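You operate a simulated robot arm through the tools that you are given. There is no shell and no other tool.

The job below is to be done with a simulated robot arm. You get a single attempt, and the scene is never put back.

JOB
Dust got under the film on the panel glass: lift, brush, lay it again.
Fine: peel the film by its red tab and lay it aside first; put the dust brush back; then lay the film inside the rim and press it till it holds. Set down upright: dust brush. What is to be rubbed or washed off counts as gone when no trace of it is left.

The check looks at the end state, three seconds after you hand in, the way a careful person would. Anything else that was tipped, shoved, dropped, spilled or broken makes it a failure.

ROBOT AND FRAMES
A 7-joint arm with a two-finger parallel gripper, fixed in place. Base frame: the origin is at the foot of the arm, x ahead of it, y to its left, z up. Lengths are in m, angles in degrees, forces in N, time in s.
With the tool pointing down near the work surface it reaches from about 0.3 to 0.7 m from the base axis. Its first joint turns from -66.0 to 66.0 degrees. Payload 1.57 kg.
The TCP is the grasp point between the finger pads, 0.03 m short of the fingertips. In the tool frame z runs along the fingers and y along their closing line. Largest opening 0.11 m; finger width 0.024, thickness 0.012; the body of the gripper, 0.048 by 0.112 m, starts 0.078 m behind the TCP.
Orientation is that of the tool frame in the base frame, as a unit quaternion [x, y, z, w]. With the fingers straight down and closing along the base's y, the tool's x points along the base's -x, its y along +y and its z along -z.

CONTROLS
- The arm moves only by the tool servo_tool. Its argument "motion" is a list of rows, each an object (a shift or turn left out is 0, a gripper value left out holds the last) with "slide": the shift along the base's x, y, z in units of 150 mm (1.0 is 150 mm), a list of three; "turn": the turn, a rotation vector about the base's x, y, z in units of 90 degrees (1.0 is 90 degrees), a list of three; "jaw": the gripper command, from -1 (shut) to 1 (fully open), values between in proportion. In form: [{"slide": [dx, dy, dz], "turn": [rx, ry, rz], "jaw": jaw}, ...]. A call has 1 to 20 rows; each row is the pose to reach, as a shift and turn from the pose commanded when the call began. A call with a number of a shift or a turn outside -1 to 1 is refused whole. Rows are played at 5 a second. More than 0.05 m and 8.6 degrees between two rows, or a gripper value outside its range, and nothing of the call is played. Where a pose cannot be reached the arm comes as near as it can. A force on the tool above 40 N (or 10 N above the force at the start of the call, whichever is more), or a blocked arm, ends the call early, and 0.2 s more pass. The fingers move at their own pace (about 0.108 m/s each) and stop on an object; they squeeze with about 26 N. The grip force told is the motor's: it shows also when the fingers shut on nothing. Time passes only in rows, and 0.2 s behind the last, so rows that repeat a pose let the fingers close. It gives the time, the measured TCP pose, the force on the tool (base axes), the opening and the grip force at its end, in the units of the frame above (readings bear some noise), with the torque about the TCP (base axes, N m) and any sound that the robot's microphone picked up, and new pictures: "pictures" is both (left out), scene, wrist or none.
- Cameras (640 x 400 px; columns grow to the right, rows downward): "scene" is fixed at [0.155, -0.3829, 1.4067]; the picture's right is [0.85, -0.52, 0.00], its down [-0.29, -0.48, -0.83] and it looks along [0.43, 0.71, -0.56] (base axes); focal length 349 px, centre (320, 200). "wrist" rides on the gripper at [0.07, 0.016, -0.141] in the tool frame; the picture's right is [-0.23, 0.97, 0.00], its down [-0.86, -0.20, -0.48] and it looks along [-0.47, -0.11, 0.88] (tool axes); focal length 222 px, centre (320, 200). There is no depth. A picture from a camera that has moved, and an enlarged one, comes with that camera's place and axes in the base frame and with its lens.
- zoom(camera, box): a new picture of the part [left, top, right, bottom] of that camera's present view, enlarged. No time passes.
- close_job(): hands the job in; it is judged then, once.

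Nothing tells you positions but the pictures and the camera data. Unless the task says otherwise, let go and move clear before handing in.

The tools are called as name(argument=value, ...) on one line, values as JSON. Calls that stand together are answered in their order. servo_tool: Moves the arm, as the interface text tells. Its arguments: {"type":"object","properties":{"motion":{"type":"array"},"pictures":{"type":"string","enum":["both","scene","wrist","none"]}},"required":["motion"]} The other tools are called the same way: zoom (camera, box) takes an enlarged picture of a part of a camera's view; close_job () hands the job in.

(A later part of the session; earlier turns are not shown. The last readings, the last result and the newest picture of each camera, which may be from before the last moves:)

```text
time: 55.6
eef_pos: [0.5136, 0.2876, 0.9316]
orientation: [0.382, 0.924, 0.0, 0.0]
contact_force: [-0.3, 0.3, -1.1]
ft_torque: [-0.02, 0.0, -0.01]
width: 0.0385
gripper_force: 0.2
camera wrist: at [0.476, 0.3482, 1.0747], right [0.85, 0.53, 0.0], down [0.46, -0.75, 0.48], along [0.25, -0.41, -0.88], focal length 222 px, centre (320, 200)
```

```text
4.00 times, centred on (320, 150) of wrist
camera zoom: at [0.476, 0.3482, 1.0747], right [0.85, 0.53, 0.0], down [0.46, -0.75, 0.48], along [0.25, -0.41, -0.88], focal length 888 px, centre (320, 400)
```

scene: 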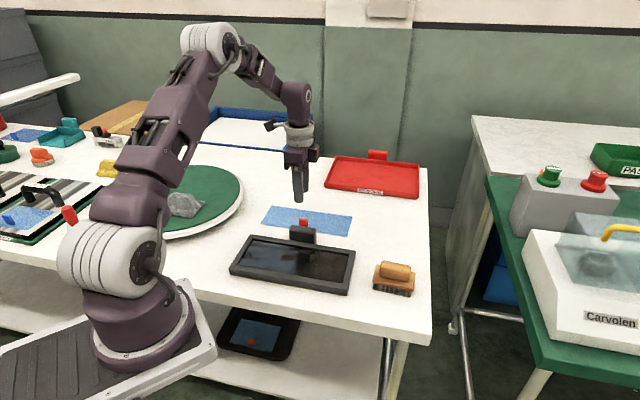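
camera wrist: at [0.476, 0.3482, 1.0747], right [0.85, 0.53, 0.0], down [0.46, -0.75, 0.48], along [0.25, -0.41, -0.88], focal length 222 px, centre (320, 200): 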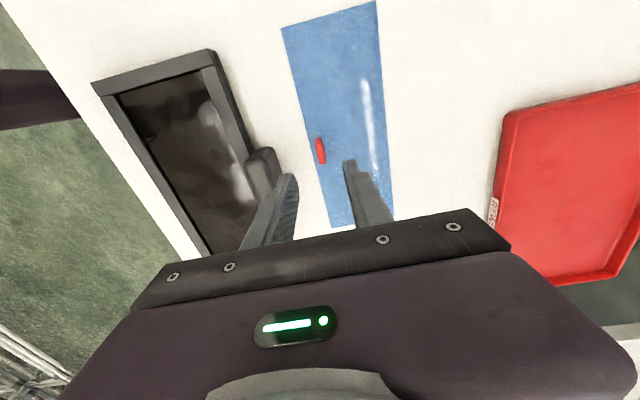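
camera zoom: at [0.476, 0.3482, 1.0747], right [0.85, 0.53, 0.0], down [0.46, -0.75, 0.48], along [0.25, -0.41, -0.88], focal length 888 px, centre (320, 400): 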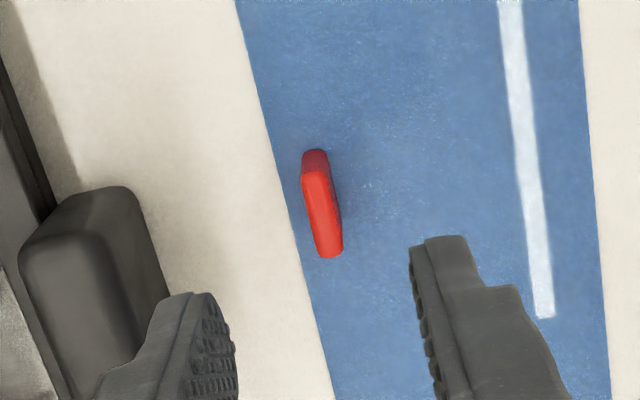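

The tab is centred under the gripper just where I released it. I'll lower to the same grasp height as before.

servo_tool(motion=[{"slide": [0, 0, -0.2]}, {"slide": [0, 0, -0.35]}, {"slide": [0, 0, -0.45]}, {"slide": [0, 0, -0.52]}, {"slide": [0, 0, -0.55]}, {"slide": [0, 0, -0.55]}])

zoom(camera="wrist", box=[240, 120, 400, 220])

zoom(camera="scene", box=[240, 180, 370, 250])

```text
time: 57.0
eef_pos: [0.5136, 0.2862, 0.8492]
orientation: [0.383, 0.924, 0.0, 0.0]
contact_force: [-0.4, -0.5, 0.1]
ft_torque: [-0.01, 0.01, -0.01]
width: 0.0385
gripper_force: 0.2
camera wrist: at [0.4759, 0.3474, 0.9917], right [0.85, 0.53, 0.0], down [0.46, -0.75, 0.48], along [0.25, -0.41, -0.88], focal length 222 px, centre (320, 200)
```

scene: 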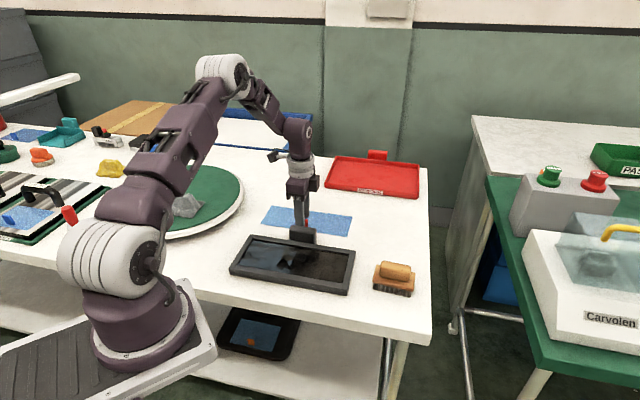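
wrist: 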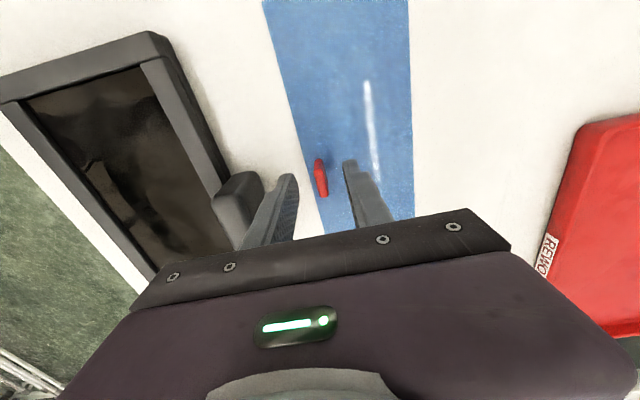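

```text
4.00 times, centred on (320, 170) of wrist
camera zoom: at [0.4759, 0.3474, 0.9917], right [0.85, 0.53, 0.0], down [0.46, -0.75, 0.48], along [0.25, -0.41, -0.88], focal length 888 px, centre (320, 320)
```

zoom: 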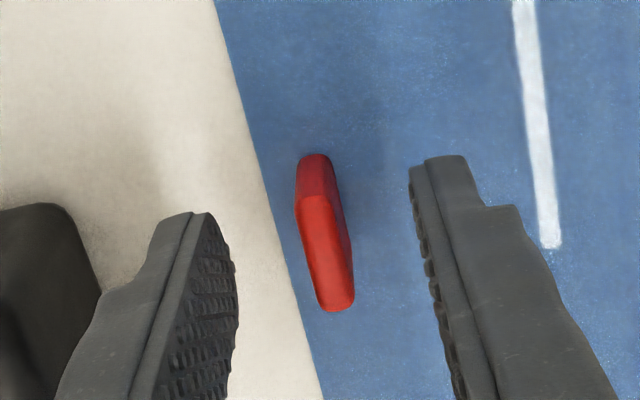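

```text
4.92 times, centred on (305, 215) of scene
camera zoom: at [0.155, -0.3829, 1.4067], right [0.85, -0.52, 0.0], down [-0.29, -0.48, -0.83], along [0.43, 0.71, -0.56], focal length 1720 px, centre (394, 126)
```

zoom: 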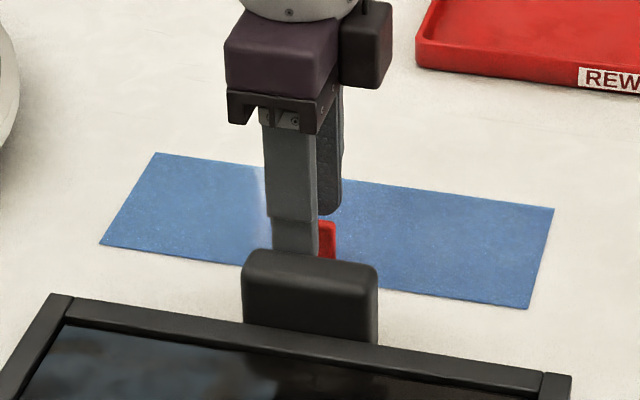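

servo_tool(motion=[{"jaw": -1}, {"jaw": -1}, {"jaw": -1}, {"jaw": -1}], pictures="none")

servo_tool(motion=[{"slide": [0, 0, 0.05]}, {"slide": [0, 0, 0.2]}, {"slide": [0, 0, 0.4]}, {"slide": [0, 0, 0.6]}, {"slide": [0, 0, 0.75]}, {"slide": [-0.15, -0.18, 0.75]}, {"slide": [-0.33, -0.4, 0.75]}, {"slide": [-0.5, -0.61, 0.75]}, {"slide": [-0.65, -0.79, 0.75]}, {"slide": [-0.74, -0.9, 0.65]}, {"slide": [-0.767, -0.933, 0.6]}, {"slide": [-0.767, -0.933, 0.5]}, {"slide": [-0.767, -0.933, 0.4]}, {"slide": [-0.767, -0.933, 0.4]}])

zoom(camera="scene", box=[220, 200, 380, 310])

zoom(camera="wrist", box=[220, 0, 440, 180])

```text
time: 58.0
eef_pos: [0.5135, 0.2862, 0.8495]
orientation: [0.383, 0.924, 0.0, 0.0]
contact_force: [-0.2, -0.1, 0.2]
ft_torque: [0.0, 0.0, 0.02]
width: 0.0062
gripper_force: 25.8
```

```text
time: 61.0
eef_pos: [0.3972, 0.1472, 0.909]
orientation: [0.383, 0.924, 0.0, -0.001]
contact_force: [0.9, -0.5, 0.2]
ft_torque: [0.02, 0.01, 0.01]
width: 0.0059
gripper_force: 26.1
camera wrist: at [0.3606, 0.2083, 1.052], right [0.85, 0.53, 0.0], down [0.46, -0.75, 0.48], along [0.25, -0.41, -0.88], focal length 222 px, centre (320, 200)
```

scene: 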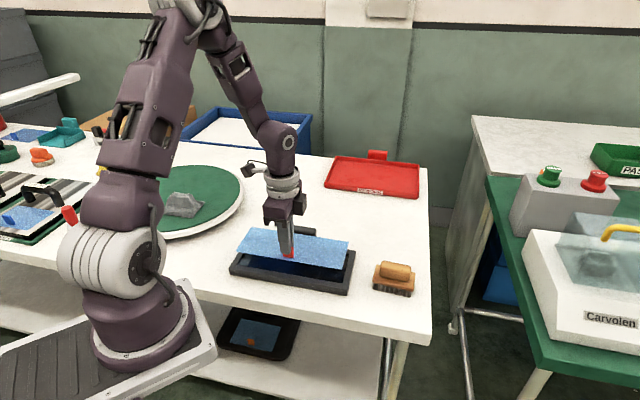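
wrist: 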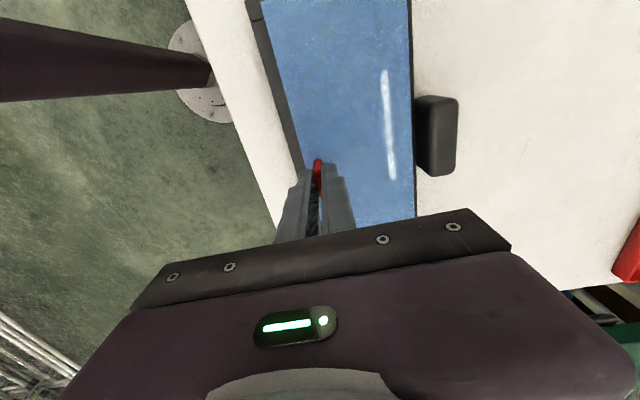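

```text
3.64 times, centred on (300, 255) of scene
camera zoom: at [0.155, -0.3829, 1.4067], right [0.85, -0.52, 0.0], down [-0.29, -0.48, -0.83], along [0.43, 0.71, -0.56], focal length 1270 px, centre (393, 0)
```

zoom: 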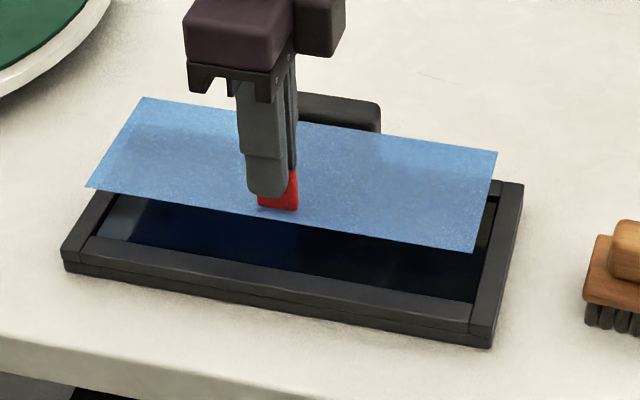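

```text
2.22 times, centred on (330, 90) of wrist
camera zoom: at [0.3606, 0.2083, 1.052], right [0.85, 0.53, 0.0], down [0.46, -0.75, 0.48], along [0.25, -0.41, -0.88], focal length 494 px, centre (298, 444)
```

zoom: 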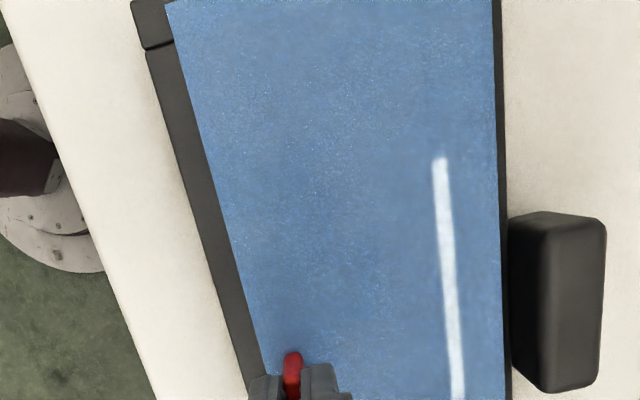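

The film hovers over the panel at the pose I peeled it from. The first grasp had shifted it about 1 mm, so I'll correct for that while lowering to just above the rim.

servo_tool(motion=[{"slide": [-0.0047, -0.0047, -0.07]}, {"slide": [-0.0047, -0.0047, -0.14]}, {"slide": [-0.0047, -0.0047, -0.19]}, {"slide": [-0.0047, -0.0047, -0.22]}, {"slide": [-0.0047, -0.0047, -0.22]}])

zoom(camera="scene", box=[240, 200, 360, 300])

zoom(camera="wrist", box=[230, 0, 430, 125])

zoom(camera="wrist", box=[250, 110, 430, 222])

```text
time: 62.2
eef_pos: [0.3976, 0.1463, 0.8758]
orientation: [0.383, 0.924, 0.0, 0.0]
contact_force: [-0.6, 0.2, -0.1]
ft_torque: [0.0, 0.02, -0.03]
width: 0.0064
gripper_force: 25.6
camera wrist: at [0.3605, 0.207, 1.0187], right [0.85, 0.53, 0.0], down [0.46, -0.75, 0.48], along [0.25, -0.41, -0.88], focal length 222 px, centre (320, 200)
```

scene: 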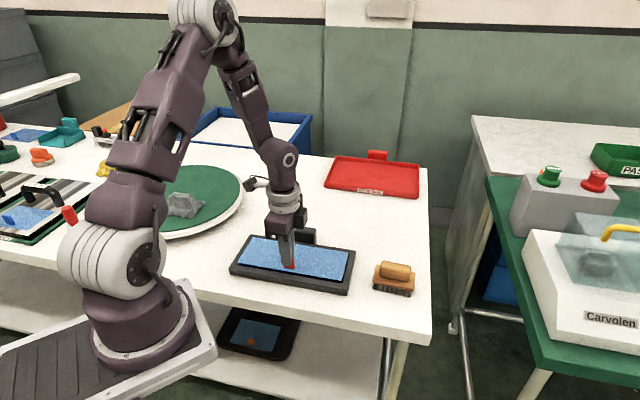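
wrist: 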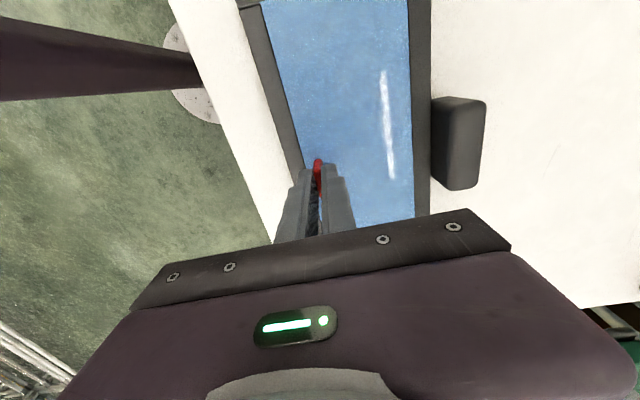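

```text
4.00 times, centred on (300, 250) of scene
camera zoom: at [0.155, -0.3829, 1.4067], right [0.85, -0.52, 0.0], down [-0.29, -0.48, -0.83], along [0.43, 0.71, -0.56], focal length 1397 px, centre (400, 0)
```

zoom: 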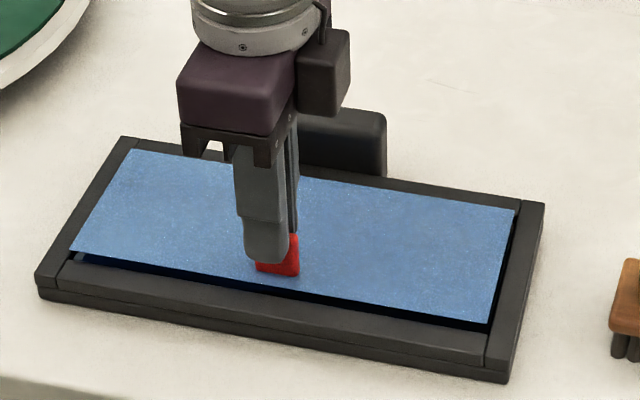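

```text
3.20 times, centred on (330, 62) of wrist
camera zoom: at [0.3605, 0.207, 1.0187], right [0.85, 0.53, 0.0], down [0.46, -0.75, 0.48], along [0.25, -0.41, -0.88], focal length 711 px, centre (288, 640)
```

zoom: 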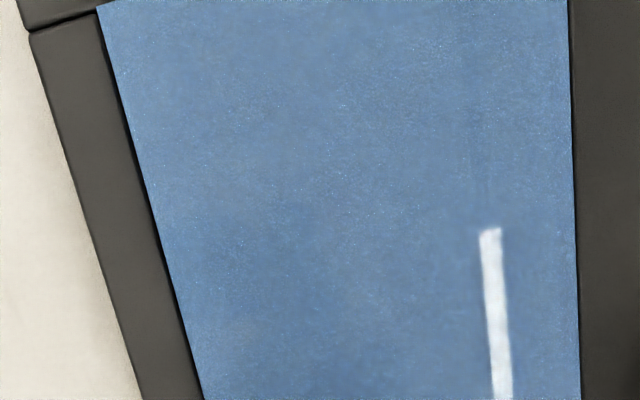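

```text
3.56 times, centred on (340, 166) of wrist
camera zoom: at [0.3605, 0.207, 1.0187], right [0.85, 0.53, 0.0], down [0.46, -0.75, 0.48], along [0.25, -0.41, -0.88], focal length 790 px, centre (249, 321)
```

zoom: 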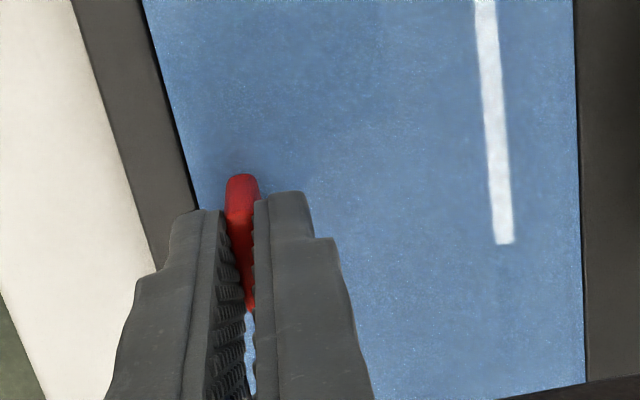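

The film sits centred inside the rim with gaps on both sides. I'll lower it onto the glass in small steps.

servo_tool(motion=[{"slide": [0, 0, -0.013]}, {"slide": [0, 0, -0.026]}, {"slide": [0, 0, -0.04]}, {"slide": [0, 0, -0.05]}, {"slide": [0, 0, -0.05]}])

zoom(camera="scene", box=[240, 200, 360, 300])

zoom(camera="wrist", box=[230, 0, 430, 125])

zoom(camera="wrist", box=[250, 110, 430, 222])

```text
time: 63.4
eef_pos: [0.3978, 0.1465, 0.8693]
orientation: [0.383, 0.924, 0.0, 0.0]
contact_force: [0.3, -0.1, 0.7]
ft_torque: [0.0, 0.02, -0.02]
width: 0.0061
gripper_force: 26.6
camera wrist: at [0.3605, 0.2071, 1.0114], right [0.85, 0.53, 0.0], down [0.46, -0.75, 0.48], along [0.25, -0.41, -0.88], focal length 222 px, centre (320, 200)
```

scene: 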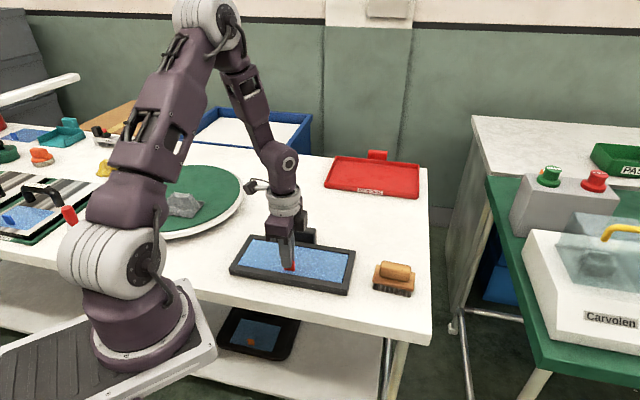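
wrist: 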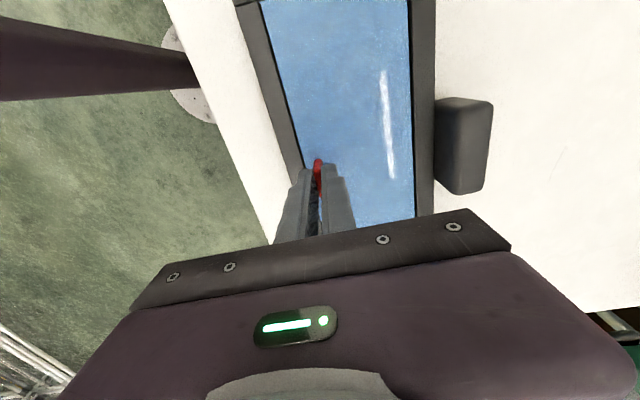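

```text
4.00 times, centred on (300, 250) of scene
camera zoom: at [0.155, -0.3829, 1.4067], right [0.85, -0.52, 0.0], down [-0.29, -0.48, -0.83], along [0.43, 0.71, -0.56], focal length 1397 px, centre (400, 0)
```

zoom: 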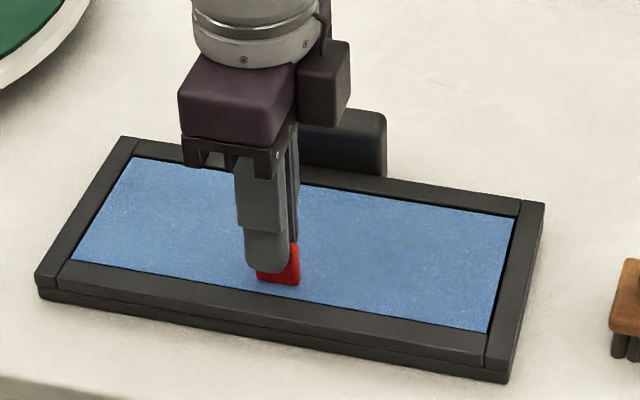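

```text
3.20 times, centred on (330, 62) of wrist
camera zoom: at [0.3605, 0.2071, 1.0114], right [0.85, 0.53, 0.0], down [0.46, -0.75, 0.48], along [0.25, -0.41, -0.88], focal length 711 px, centre (288, 640)
```

zoom: 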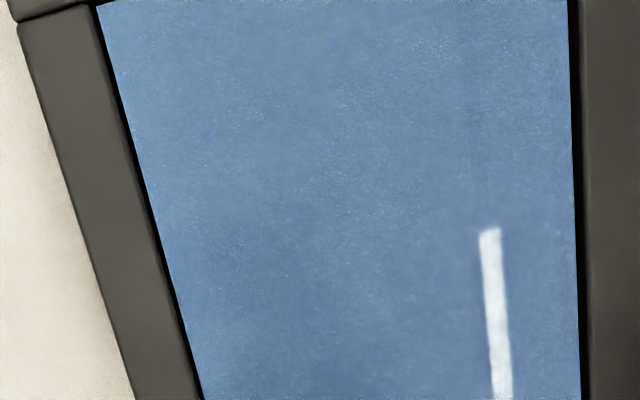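

```text
3.56 times, centred on (340, 166) of wrist
camera zoom: at [0.3605, 0.2071, 1.0114], right [0.85, 0.53, 0.0], down [0.46, -0.75, 0.48], along [0.25, -0.41, -0.88], focal length 790 px, centre (249, 321)
```

zoom: 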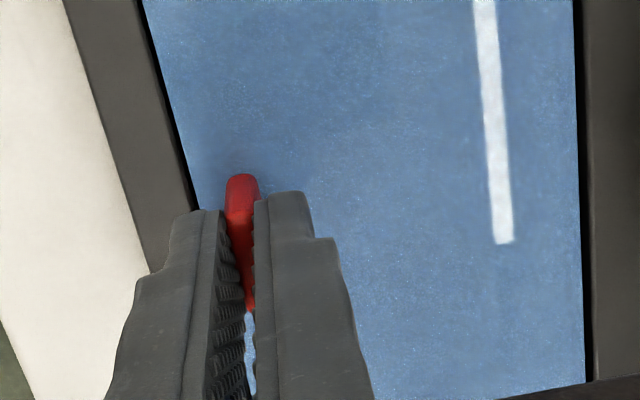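

servo_tool(motion=[{"slide": [0, 0, -0.005]}, {"slide": [0, 0, -0.01]}, {"slide": [0, 0, -0.01]}], pictures="none")

servo_tool(motion=[{"slide": [0, 0, -0.003]}, {"slide": [0, 0, -0.0033]}], pictures="none")

```text
time: 64.2
eef_pos: [0.398, 0.146, 0.868]
orientation: [0.383, 0.924, 0.0, 0.0]
contact_force: [0.4, 0.2, 0.8]
ft_torque: [-0.04, -0.02, 0.02]
width: 0.0061
gripper_force: 25.7
```

```text
time: 64.8
eef_pos: [0.3986, 0.1463, 0.8669]
orientation: [0.382, 0.924, 0.0, 0.0]
contact_force: [1.9, 0.0, 4.3]
ft_torque: [-0.01, -0.02, 0.01]
width: 0.0061
gripper_force: 26.2
```

Contact starts at 4 N. I'll press a little through the tab and listen for it to take hold.

servo_tool(motion=[{"slide": [0, 0, -0.002]}, {"slide": [0, 0, -0.0033]}, {"slide": [0, 0, -0.0033]}, {"slide": [0, 0, -0.0033]}], pictures="none")

```text
time: 65.8
eef_pos: [0.3982, 0.1464, 0.8665]
orientation: [0.383, 0.924, 0.0, 0.0]
contact_force: [0.2, 0.9, 11.9]
ft_torque: [0.01, -0.02, -0.02]
width: 0.006
gripper_force: 26.5
```

No sound yet at 12 N through the tab. I'll let go of the tab, rise, and press the film directly with closed fingertips.

servo_tool(motion=[{"slide": [0, 0, 0.003]}, {"slide": [0, 0, 0.004], "jaw": -0.6}, {"slide": [0, 0, 0.004], "jaw": -0.45}, {"slide": [0, 0, 0.004], "jaw": -0.45}, {"slide": [0, 0, 0.06]}, {"slide": [0, 0, 0.2]}, {"slide": [0, 0, 0.35]}, {"slide": [0, 0, 0.35]}])

zoom(camera="scene", box=[240, 200, 360, 300])

zoom(camera="wrist", box=[230, 0, 430, 200])

```text
time: 67.6
eef_pos: [0.3973, 0.1457, 0.92]
orientation: [0.382, 0.924, 0.0, 0.0]
contact_force: [-0.1, 0.3, -0.3]
ft_torque: [-0.01, 0.01, -0.01]
width: 0.0303
gripper_force: 0.0
camera wrist: at [0.3606, 0.2065, 1.0619], right [0.85, 0.53, 0.0], down [0.46, -0.75, 0.48], along [0.25, -0.41, -0.88], focal length 222 px, centre (320, 200)
```

scene: 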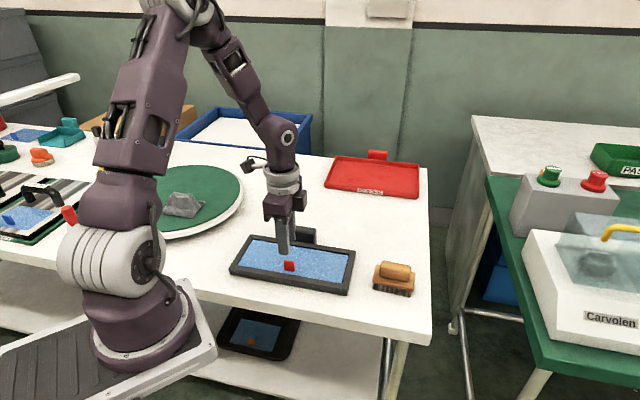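
wrist: 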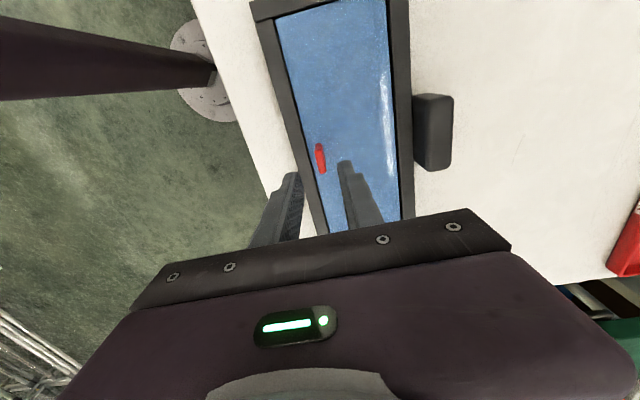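

```text
4.00 times, centred on (300, 250) of scene
camera zoom: at [0.1549, -0.3829, 1.4067], right [0.85, -0.52, 0.0], down [-0.29, -0.48, -0.83], along [0.43, 0.71, -0.56], focal length 1397 px, centre (400, 0)
```

zoom: 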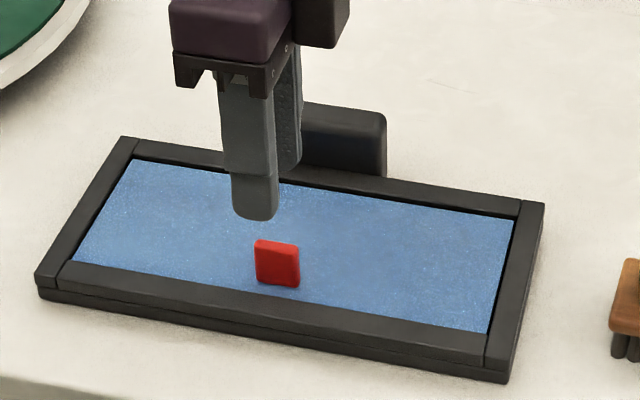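

```text
2.00 times, centred on (330, 100) of wrist
camera zoom: at [0.3606, 0.2065, 1.0619], right [0.85, 0.53, 0.0], down [0.46, -0.75, 0.48], along [0.25, -0.41, -0.88], focal length 444 px, centre (300, 400)
```

zoom: 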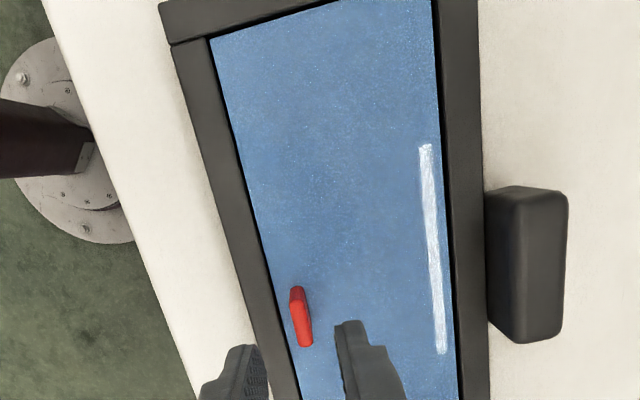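

The film is back inside the rim, matching its original outline. I'll close the fingers and move over the film's centre to press.

servo_tool(motion=[{"slide": [0.09, 0.08, 0], "jaw": -1}, {"slide": [0.18, 0.16, 0]}, {"slide": [0.18, 0.16, -0.15]}, {"slide": [0.18, 0.16, -0.28]}, {"slide": [0.18, 0.16, -0.35]}, {"slide": [0.18, 0.16, -0.35]}])

zoom(camera="scene", box=[240, 200, 360, 300])

```text
time: 69.0
eef_pos: [0.4249, 0.1712, 0.8664]
orientation: [0.383, 0.924, 0.0, 0.0]
contact_force: [-0.4, -0.1, 0.4]
ft_torque: [-0.02, 0.0, -0.01]
width: 0.0001
gripper_force: 21.0
camera wrist: at [0.3876, 0.2314, 1.0095], right [0.85, 0.53, 0.0], down [0.46, -0.75, 0.48], along [0.25, -0.41, -0.88], focal length 222 px, centre (320, 200)
```

scene: 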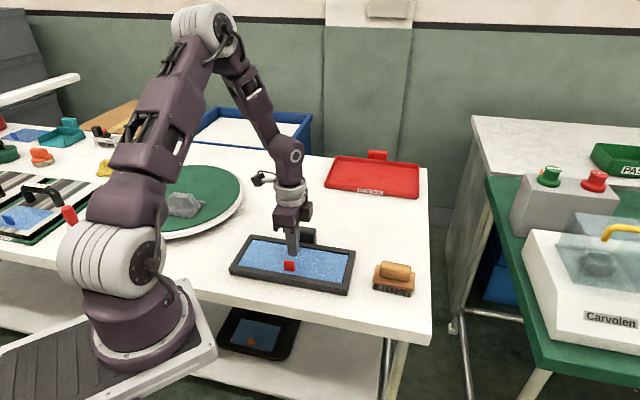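
wrist: 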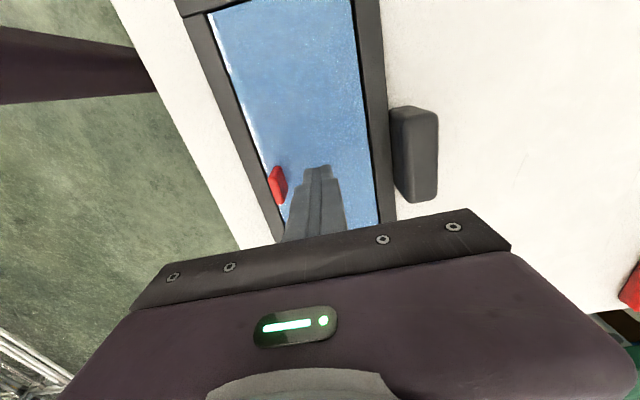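

```text
4.00 times, centred on (300, 250) of scene
camera zoom: at [0.155, -0.3829, 1.4067], right [0.85, -0.52, 0.0], down [-0.29, -0.48, -0.83], along [0.43, 0.71, -0.56], focal length 1397 px, centre (400, 0)
```

zoom: 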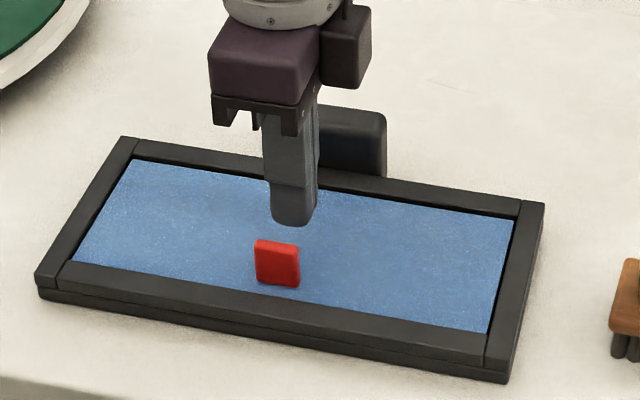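

servo_tool(motion=[{"slide": [0, 0, -0.0133]}, {"slide": [0, 0, -0.0267]}, {"slide": [0, 0, -0.04]}, {"slide": [0, 0, -0.04]}], pictures="none")

zoom(camera="scene", box=[270, 220, 330, 280])

```text
time: 70.0
eef_pos: [0.4237, 0.1695, 0.861]
orientation: [0.383, 0.924, 0.0, 0.0]
contact_force: [0.2, 0.4, 0.2]
ft_torque: [0.01, -0.04, 0.01]
width: 0.0001
gripper_force: 21.4
```

```text
6.67 times, centred on (300, 250) of scene
camera zoom: at [0.155, -0.3829, 1.4067], right [0.85, -0.52, 0.0], down [-0.29, -0.48, -0.83], along [0.43, 0.71, -0.56], focal length 2329 px, centre (453, -133)
```

zoom: 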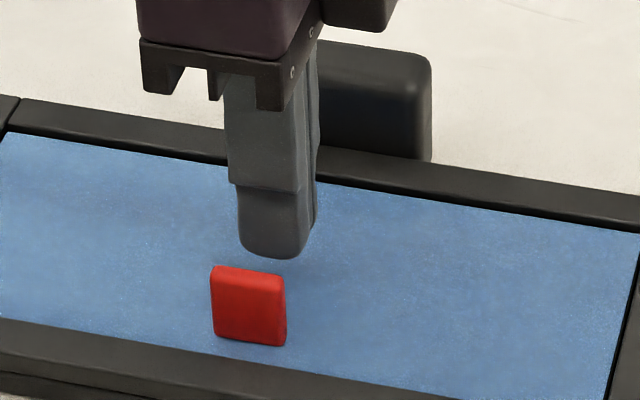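

servo_tool(motion=[{"slide": [0, 0, -0.0067]}, {"slide": [0, 0, -0.0133]}, {"slide": [0, 0, -0.02]}, {"slide": [0, 0, -0.02]}], pictures="none")

```text
time: 71.0
eef_pos: [0.4241, 0.1697, 0.8579]
orientation: [0.383, 0.924, 0.0, 0.001]
contact_force: [0.3, -0.4, 0.3]
ft_torque: [0.01, -0.02, 0.01]
width: 0.0
gripper_force: 21.3
```

servo_tool(motion=[{"slide": [0, 0, -0.0067]}, {"slide": [0, 0, -0.0133]}, {"slide": [0, 0, -0.0133]}], pictures="none")

zoom(camera="scene", box=[270, 220, 330, 280])

```text
time: 71.8
eef_pos: [0.4233, 0.1696, 0.8556]
orientation: [0.383, 0.924, 0.0, 0.0]
contact_force: [0.1, 0.0, -0.7]
ft_torque: [0.01, -0.01, 0.0]
width: 0.0
gripper_force: 21.2
```

```text
6.67 times, centred on (300, 250) of scene
camera zoom: at [0.155, -0.3829, 1.4067], right [0.85, -0.52, 0.0], down [-0.29, -0.48, -0.83], along [0.43, 0.71, -0.56], focal length 2329 px, centre (453, -133)
```

zoom: 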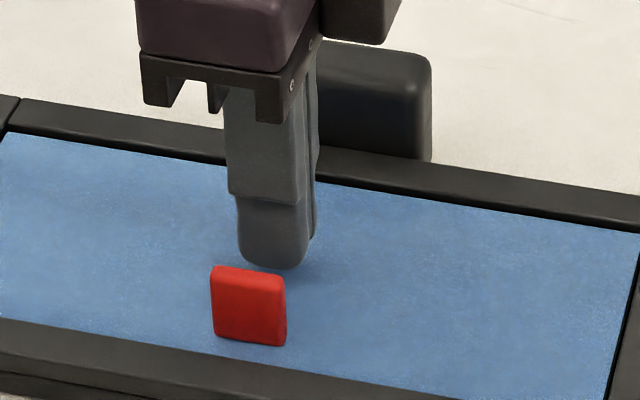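

servo_tool(motion=[{"slide": [0, 0, -0.005]}, {"slide": [0, 0, -0.0067]}, {"slide": [0, 0, -0.0067]}], pictures="none")

servo_tool(motion=[{"slide": [0, 0, -0.004]}, {"slide": [0, 0, -0.0053]}, {"slide": [0, 0, -0.0053]}], pictures="none")

```text
time: 72.6
eef_pos: [0.4236, 0.1704, 0.854]
orientation: [0.383, 0.924, 0.001, 0.0]
contact_force: [0.2, 0.1, -0.6]
ft_torque: [0.03, -0.03, 0.01]
width: 0.0
gripper_force: 21.8
```

```text
time: 73.4
eef_pos: [0.4236, 0.1701, 0.8543]
orientation: [0.383, 0.924, 0.0, -0.001]
contact_force: [-0.7, -0.7, -0.1]
ft_torque: [0.03, 0.02, 0.0]
width: 0.0002
gripper_force: 21.9
```

servo_tool(motion=[{"slide": [0, 0, -0.004]}, {"slide": [0, 0, -0.0053]}, {"slide": [0, 0, -0.0053]}], pictures="none")

servo_tool(motion=[{"slide": [0, 0, -0.003]}, {"slide": [0, 0, -0.004]}, {"slide": [0, 0, -0.004]}], pictures="none")

```text
time: 74.2
eef_pos: [0.4231, 0.171, 0.8527]
orientation: [0.382, 0.924, 0.0, 0.0]
contact_force: [0.0, 0.4, -0.8]
ft_torque: [-0.02, -0.04, -0.03]
width: 0.0001
gripper_force: 21.3
```

```text
time: 75.0
eef_pos: [0.4242, 0.1709, 0.8516]
orientation: [0.382, 0.924, 0.0, 0.0]
contact_force: [0.6, 0.4, 0.3]
ft_torque: [0.0, -0.01, 0.0]
width: 0.0
gripper_force: 21.4
```

servo_tool(motion=[{"slide": [0, 0, -0.003]}, {"slide": [0, 0, -0.0053]}, {"slide": [0, 0, -0.0053]}], pictures="none")

zoom(camera="scene", box=[270, 220, 330, 280])

```text
time: 75.8
eef_pos: [0.4245, 0.1714, 0.8516]
orientation: [0.383, 0.924, 0.0, -0.001]
contact_force: [-0.9, -0.2, -0.8]
ft_torque: [-0.02, 0.01, -0.01]
width: 0.0003
gripper_force: 21.9
```

```text
6.67 times, centred on (300, 250) of scene
camera zoom: at [0.155, -0.3829, 1.4067], right [0.85, -0.52, 0.0], down [-0.29, -0.48, -0.83], along [0.43, 0.71, -0.56], focal length 2329 px, centre (453, -133)
```

zoom: 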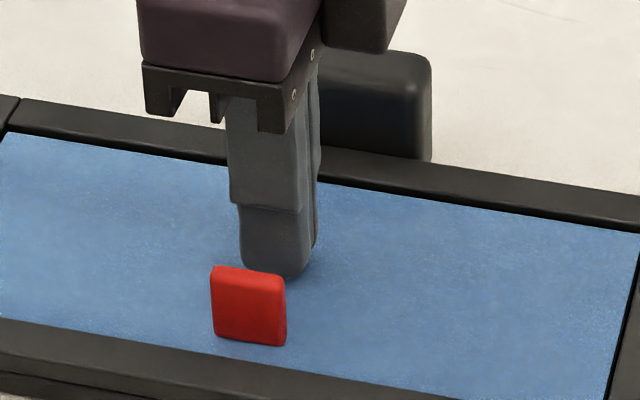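

servo_tool(motion=[{"slide": [0, 0, -0.003]}, {"slide": [0, 0, -0.005]}, {"slide": [0, 0, -0.005]}], pictures="none")

servo_tool(motion=[{"slide": [0, 0, -0.003]}, {"slide": [0, 0, -0.0033]}, {"slide": [0, 0, -0.0033]}], pictures="none")

```text
time: 76.6
eef_pos: [0.4251, 0.1701, 0.8517]
orientation: [0.383, 0.924, 0.0, 0.001]
contact_force: [-0.1, 0.6, 0.4]
ft_torque: [-0.01, 0.0, -0.01]
width: 0.0
gripper_force: 21.0
```

```text
time: 77.4
eef_pos: [0.4253, 0.1694, 0.8511]
orientation: [0.382, 0.924, -0.001, 0.0]
contact_force: [0.0, 0.5, 0.2]
ft_torque: [-0.01, 0.02, -0.01]
width: 0.0
gripper_force: 21.2
```

servo_tool(motion=[{"slide": [0, 0, -0.003]}, {"slide": [0, 0, -0.005]}, {"slide": [0, 0, -0.005]}], pictures="none")

servo_tool(motion=[{"slide": [0, 0, -0.002]}, {"slide": [0, 0, -0.0033]}, {"slide": [0, 0, -0.0033]}], pictures="none")

```text
time: 78.2
eef_pos: [0.4243, 0.1705, 0.8504]
orientation: [0.383, 0.924, 0.0, 0.0]
contact_force: [-2.0, -0.3, 9.2]
ft_torque: [0.03, 0.03, 0.01]
width: 0.0
gripper_force: 20.7
```

```text
time: 79.0
eef_pos: [0.423, 0.1707, 0.8496]
orientation: [0.383, 0.924, 0.002, 0.0]
contact_force: [2.1, -0.6, 21.7]
ft_torque: [-0.06, -0.01, 0.0]
width: 0.0
gripper_force: 21.8
```

I'm now pressing at 22 N on the film's centre. I'll hold it for a couple of seconds and listen.

servo_tool(motion=[{"slide": [0, 0, -0.001]}, {"slide": [0, 0, -0.001]}, {"slide": [0, 0, -0.001]}, {"slide": [0, 0, -0.001]}, {"slide": [0, 0, -0.001]}, {"slide": [0, 0, -0.001]}, {"slide": [0, 0, -0.001]}, {"slide": [0, 0, -0.001]}])

zoom(camera="scene", box=[220, 210, 380, 310])

```text
time: 80.8
eef_pos: [0.4233, 0.1709, 0.8502]
orientation: [0.383, 0.924, -0.001, 0.0]
contact_force: [-0.1, 0.5, 30.4]
ft_torque: [-0.01, -0.01, 0.0]
width: 0.0001
gripper_force: 21.1
camera wrist: at [0.387, 0.2313, 0.9919], right [0.85, 0.53, 0.0], down [0.46, -0.75, 0.48], along [0.25, -0.41, -0.88], focal length 222 px, centre (320, 200)
```

scene: 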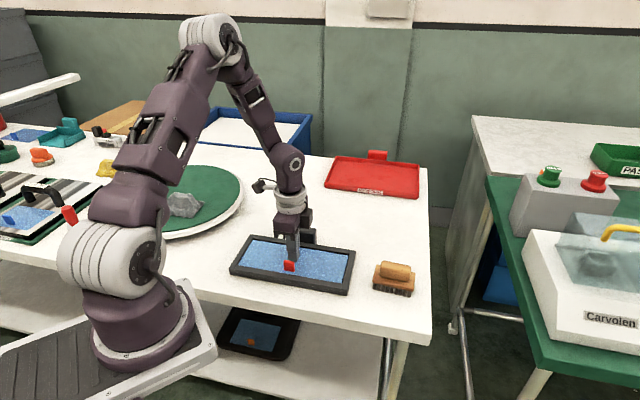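
wrist: 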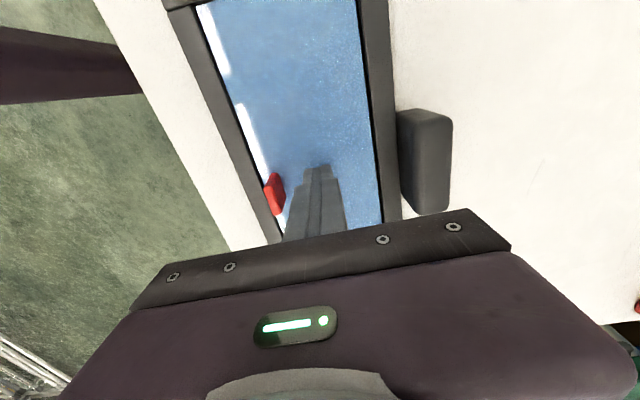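

```text
4.00 times, centred on (300, 260) of scene
camera zoom: at [0.1546, -0.3831, 1.4067], right [0.85, -0.52, 0.0], down [-0.29, -0.48, -0.83], along [0.43, 0.71, -0.56], focal length 1397 px, centre (400, -40)
```

zoom: 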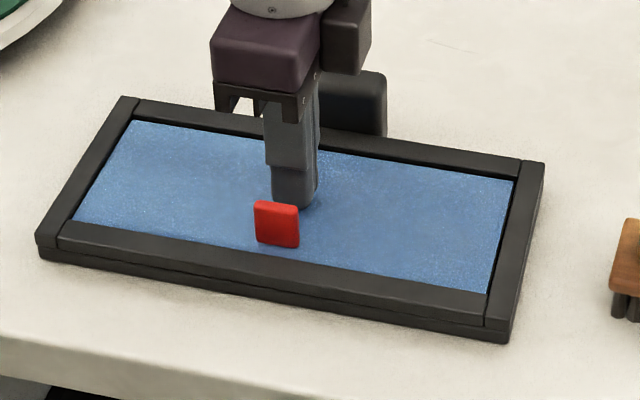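

It's at 30 N with no sound. I'll press at other spots along the film too, first toward the right end.

servo_tool(motion=[{"slide": [0, 0, 0.02]}, {"slide": [0, 0, 0.05]}, {"slide": [0.12, -0.12, 0.05]}, {"slide": [0.24, -0.24, 0.05]}, {"slide": [0.354, -0.354, 0.05]}, {"slide": [0.354, -0.354, 0.02]}, {"slide": [0.354, -0.354, 0.01]}, {"slide": [0.354, -0.354, 0.005]}, {"slide": [0.354, -0.354, 0.005]}], pictures="none")

```text
time: 82.8
eef_pos: [0.4777, 0.1169, 0.8509]
orientation: [0.383, 0.924, 0.0, 0.0]
contact_force: [-0.2, -0.1, 6.4]
ft_torque: [-0.01, 0.0, -0.01]
width: 0.0
gripper_force: 21.8
```

servo_tool(motion=[{"slide": [0, 0, -0.002]}, {"slide": [0, 0, -0.004]}, {"slide": [0, 0, -0.0055]}, {"slide": [0, 0, -0.0055]}, {"slide": [0, 0, -0.0055]}, {"slide": [0, 0, -0.0055]}, {"slide": [0, 0, -0.0055]}], pictures="none")

```text
time: 84.4
eef_pos: [0.4787, 0.1177, 0.8493]
orientation: [0.383, 0.924, 0.001, 0.0]
contact_force: [0.5, 0.4, 24.7]
ft_torque: [0.01, 0.0, -0.03]
width: 0.0
gripper_force: 21.1
```

No sound there either. I'll press the left end next.

servo_tool(motion=[{"slide": [0, 0, 0.03]}, {"slide": [0, 0, 0.05]}, {"slide": [-0.2, 0.2, 0.05]}, {"slide": [-0.4, 0.4, 0.05]}, {"slide": [-0.6, 0.6, 0.05]}, {"slide": [-0.708, 0.708, 0.05]}, {"slide": [-0.708, 0.708, 0.02]}, {"slide": [-0.708, 0.708, 0.01]}, {"slide": [-0.708, 0.708, 0.004]}, {"slide": [-0.708, 0.708, 0.0]}, {"slide": [-0.708, 0.708, 0.0]}, {"slide": [-0.708, 0.708, 0.0]}, {"slide": [-0.708, 0.708, 0.0]}, {"slide": [-0.708, 0.708, 0.0]}])

zoom(camera="scene", box=[220, 210, 380, 310])

```text
time: 87.4
eef_pos: [0.3711, 0.2232, 0.8491]
orientation: [0.383, 0.924, 0.001, 0.001]
contact_force: [-0.1, 1.1, 26.9]
ft_torque: [0.03, 0.01, 0.05]
width: 0.0
gripper_force: 21.2
camera wrist: at [0.3342, 0.2847, 0.9919], right [0.85, 0.53, 0.0], down [0.46, -0.75, 0.48], along [0.25, -0.41, -0.88], focal length 222 px, centre (320, 200)
```

scene: 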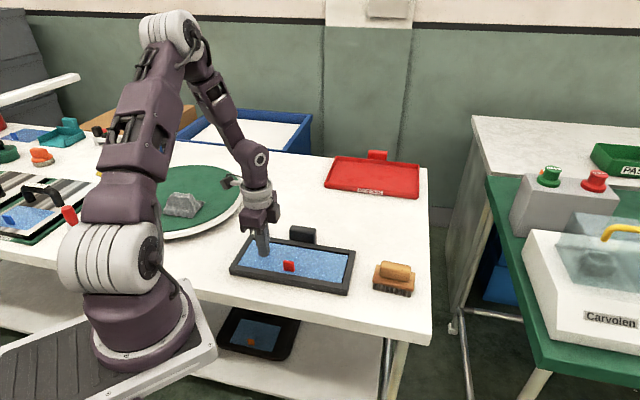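
wrist: 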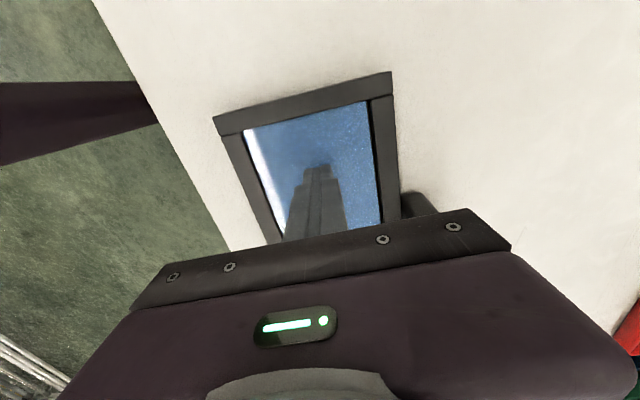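

```text
4.00 times, centred on (300, 260) of scene
camera zoom: at [0.1546, -0.3831, 1.4067], right [0.85, -0.52, 0.0], down [-0.29, -0.48, -0.83], along [0.43, 0.71, -0.56], focal length 1397 px, centre (400, -40)
```

zoom: 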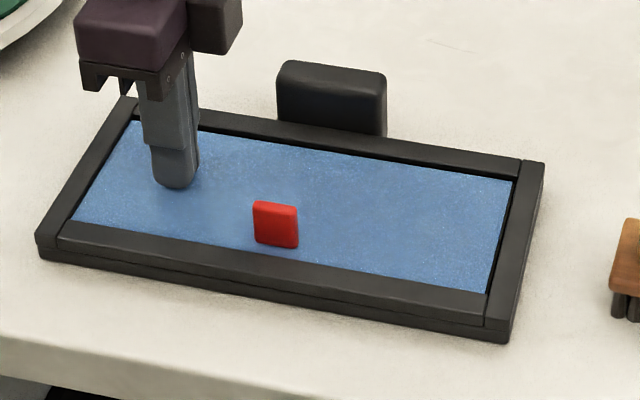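

I'll lift off and compare the film's outline with its earlier position to see whether it has slid or is holding.

servo_tool(motion=[{"slide": [0, 0, 0.03]}, {"slide": [0, 0, 0.15]}, {"slide": [0, 0, 0.4]}, {"slide": [0, 0, 0.4]}], pictures="none")

zoom(camera="scene", box=[240, 200, 360, 300])

zoom(camera="scene", box=[320, 230, 370, 290])

zoom(camera="scene", box=[225, 225, 275, 285])

```text
time: 88.4
eef_pos: [0.3716, 0.2234, 0.9094]
orientation: [0.383, 0.924, 0.001, 0.0]
contact_force: [-0.9, -0.7, 0.6]
ft_torque: [0.01, -0.01, -0.02]
width: 0.0001
gripper_force: 21.4
```

```text
4.00 times, centred on (300, 250) of scene
camera zoom: at [0.1549, -0.3829, 1.4067], right [0.85, -0.52, 0.0], down [-0.29, -0.48, -0.83], along [0.43, 0.71, -0.56], focal length 1397 px, centre (400, 0)
```

zoom: 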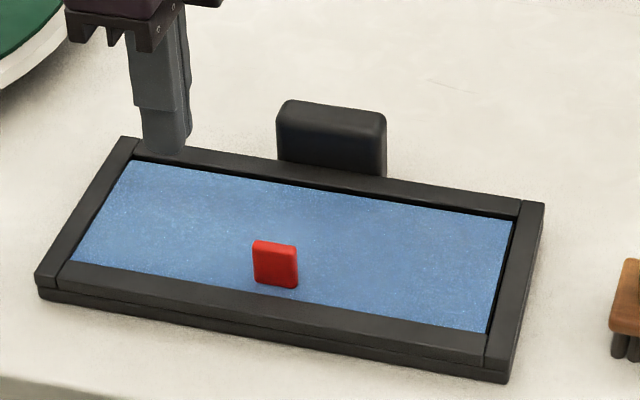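

```text
6.67 times, centred on (345, 260) of scene
camera zoom: at [0.1549, -0.3829, 1.4067], right [0.85, -0.52, 0.0], down [-0.29, -0.48, -0.83], along [0.43, 0.71, -0.56], focal length 2329 px, centre (153, -200)
```

zoom: 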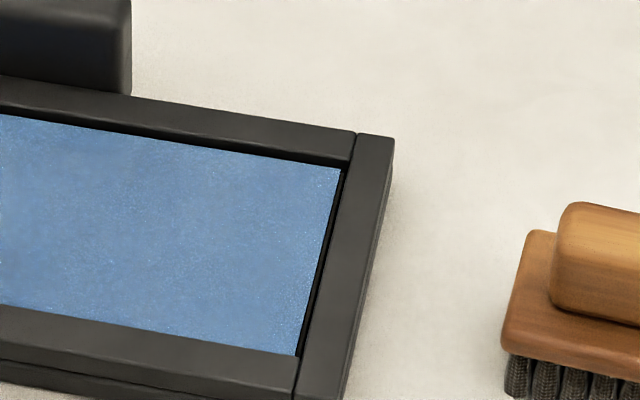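

```text
6.67 times, centred on (250, 255) of scene
camera zoom: at [0.1549, -0.3829, 1.4067], right [0.85, -0.52, 0.0], down [-0.29, -0.48, -0.83], along [0.43, 0.71, -0.56], focal length 2329 px, centre (787, -167)
```

zoom: 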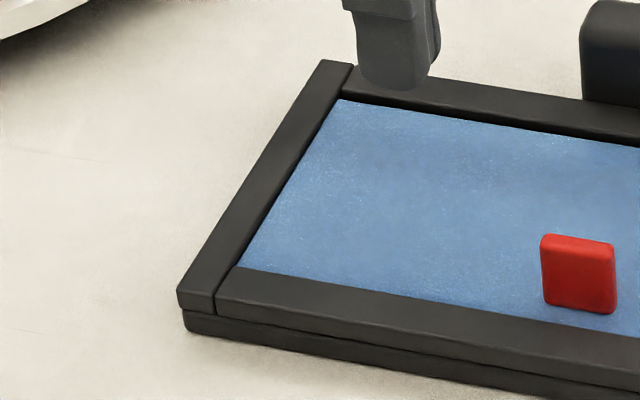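

The film slid about 1–2 mm during the end presses, so it isn't holding yet. I'll compare it precisely with the original close-up using the same crop.

zoom(camera="scene", box=[260, 240, 340, 290])

zoom(camera="scene", box=[220, 210, 440, 350])

```text
8.00 times, centred on (300, 265) of scene
camera zoom: at [0.1549, -0.3829, 1.4067], right [0.85, -0.52, 0.0], down [-0.29, -0.48, -0.83], along [0.43, 0.71, -0.56], focal length 2795 px, centre (480, -320)
```

zoom: 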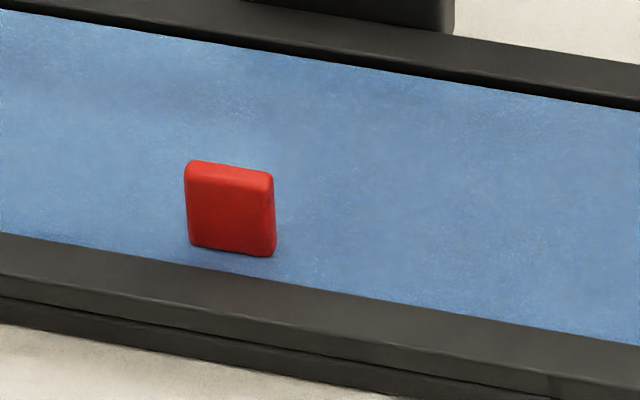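

```text
2.86 times, centred on (330, 280) of scene
camera zoom: at [0.1549, -0.3829, 1.4067], right [0.85, -0.52, 0.0], down [-0.29, -0.48, -0.83], along [0.43, 0.71, -0.56], focal length 998 px, centre (291, -29)
```

zoom: 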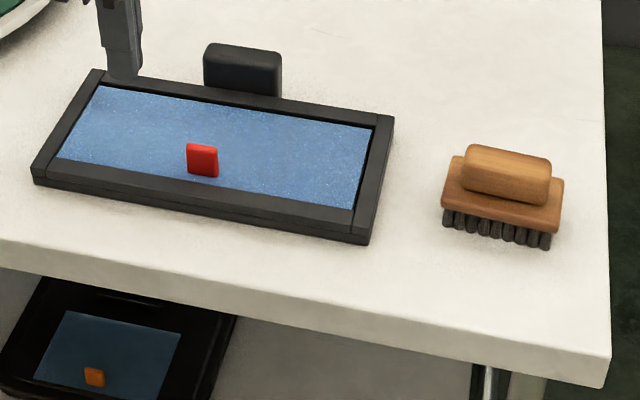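

The film is about 1.5 mm nearer and 1 mm left of its original spot. I'll take the tab again at the proper place, which recentres it across, then shift 1 mm right.

servo_tool(motion=[{"slide": [0.05, -0.15, 0.068], "jaw": -0.3}, {"slide": [0.11, -0.34, 0.068]}, {"slide": [0.174, -0.514, 0.068]}, {"slide": [0.174, -0.514, 0.0]}, {"slide": [0.174, -0.514, -0.14]}, {"slide": [0.174, -0.514, -0.24]}, {"slide": [0.174, -0.514, -0.278]}, {"slide": [0.174, -0.514, -0.278]}])

zoom(camera="wrist", box=[240, 120, 400, 220])

```text
time: 90.2
eef_pos: [0.3979, 0.1461, 0.8658]
orientation: [0.383, 0.924, 0.0, 0.0]
contact_force: [0.6, 0.0, 0.2]
ft_torque: [0.0, -0.01, -0.03]
width: 0.0386
gripper_force: 0.1
camera wrist: at [0.3605, 0.2068, 1.009], right [0.85, 0.53, 0.0], down [0.46, -0.75, 0.48], along [0.25, -0.41, -0.88], focal length 222 px, centre (320, 200)
```

scene: 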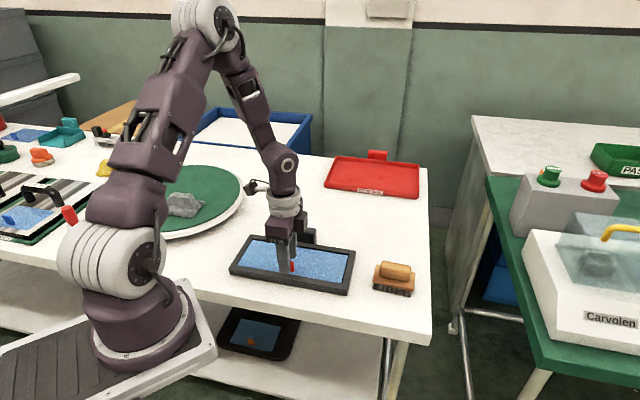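
wrist: 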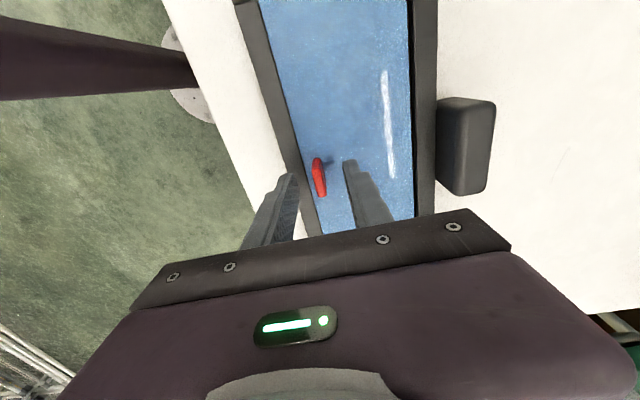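

```text
4.00 times, centred on (320, 170) of wrist
camera zoom: at [0.3605, 0.2068, 1.009], right [0.85, 0.53, 0.0], down [0.46, -0.75, 0.48], along [0.25, -0.41, -0.88], focal length 888 px, centre (320, 320)
```

zoom: 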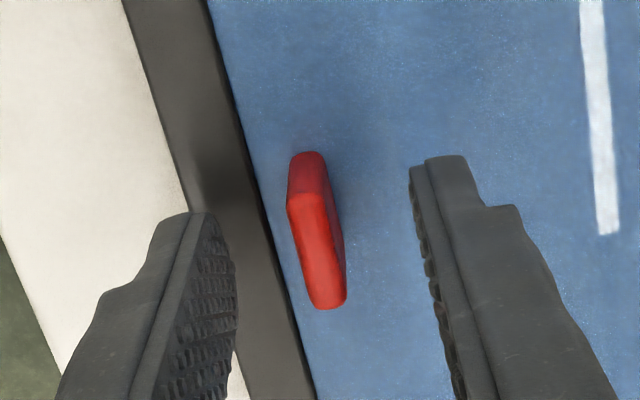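

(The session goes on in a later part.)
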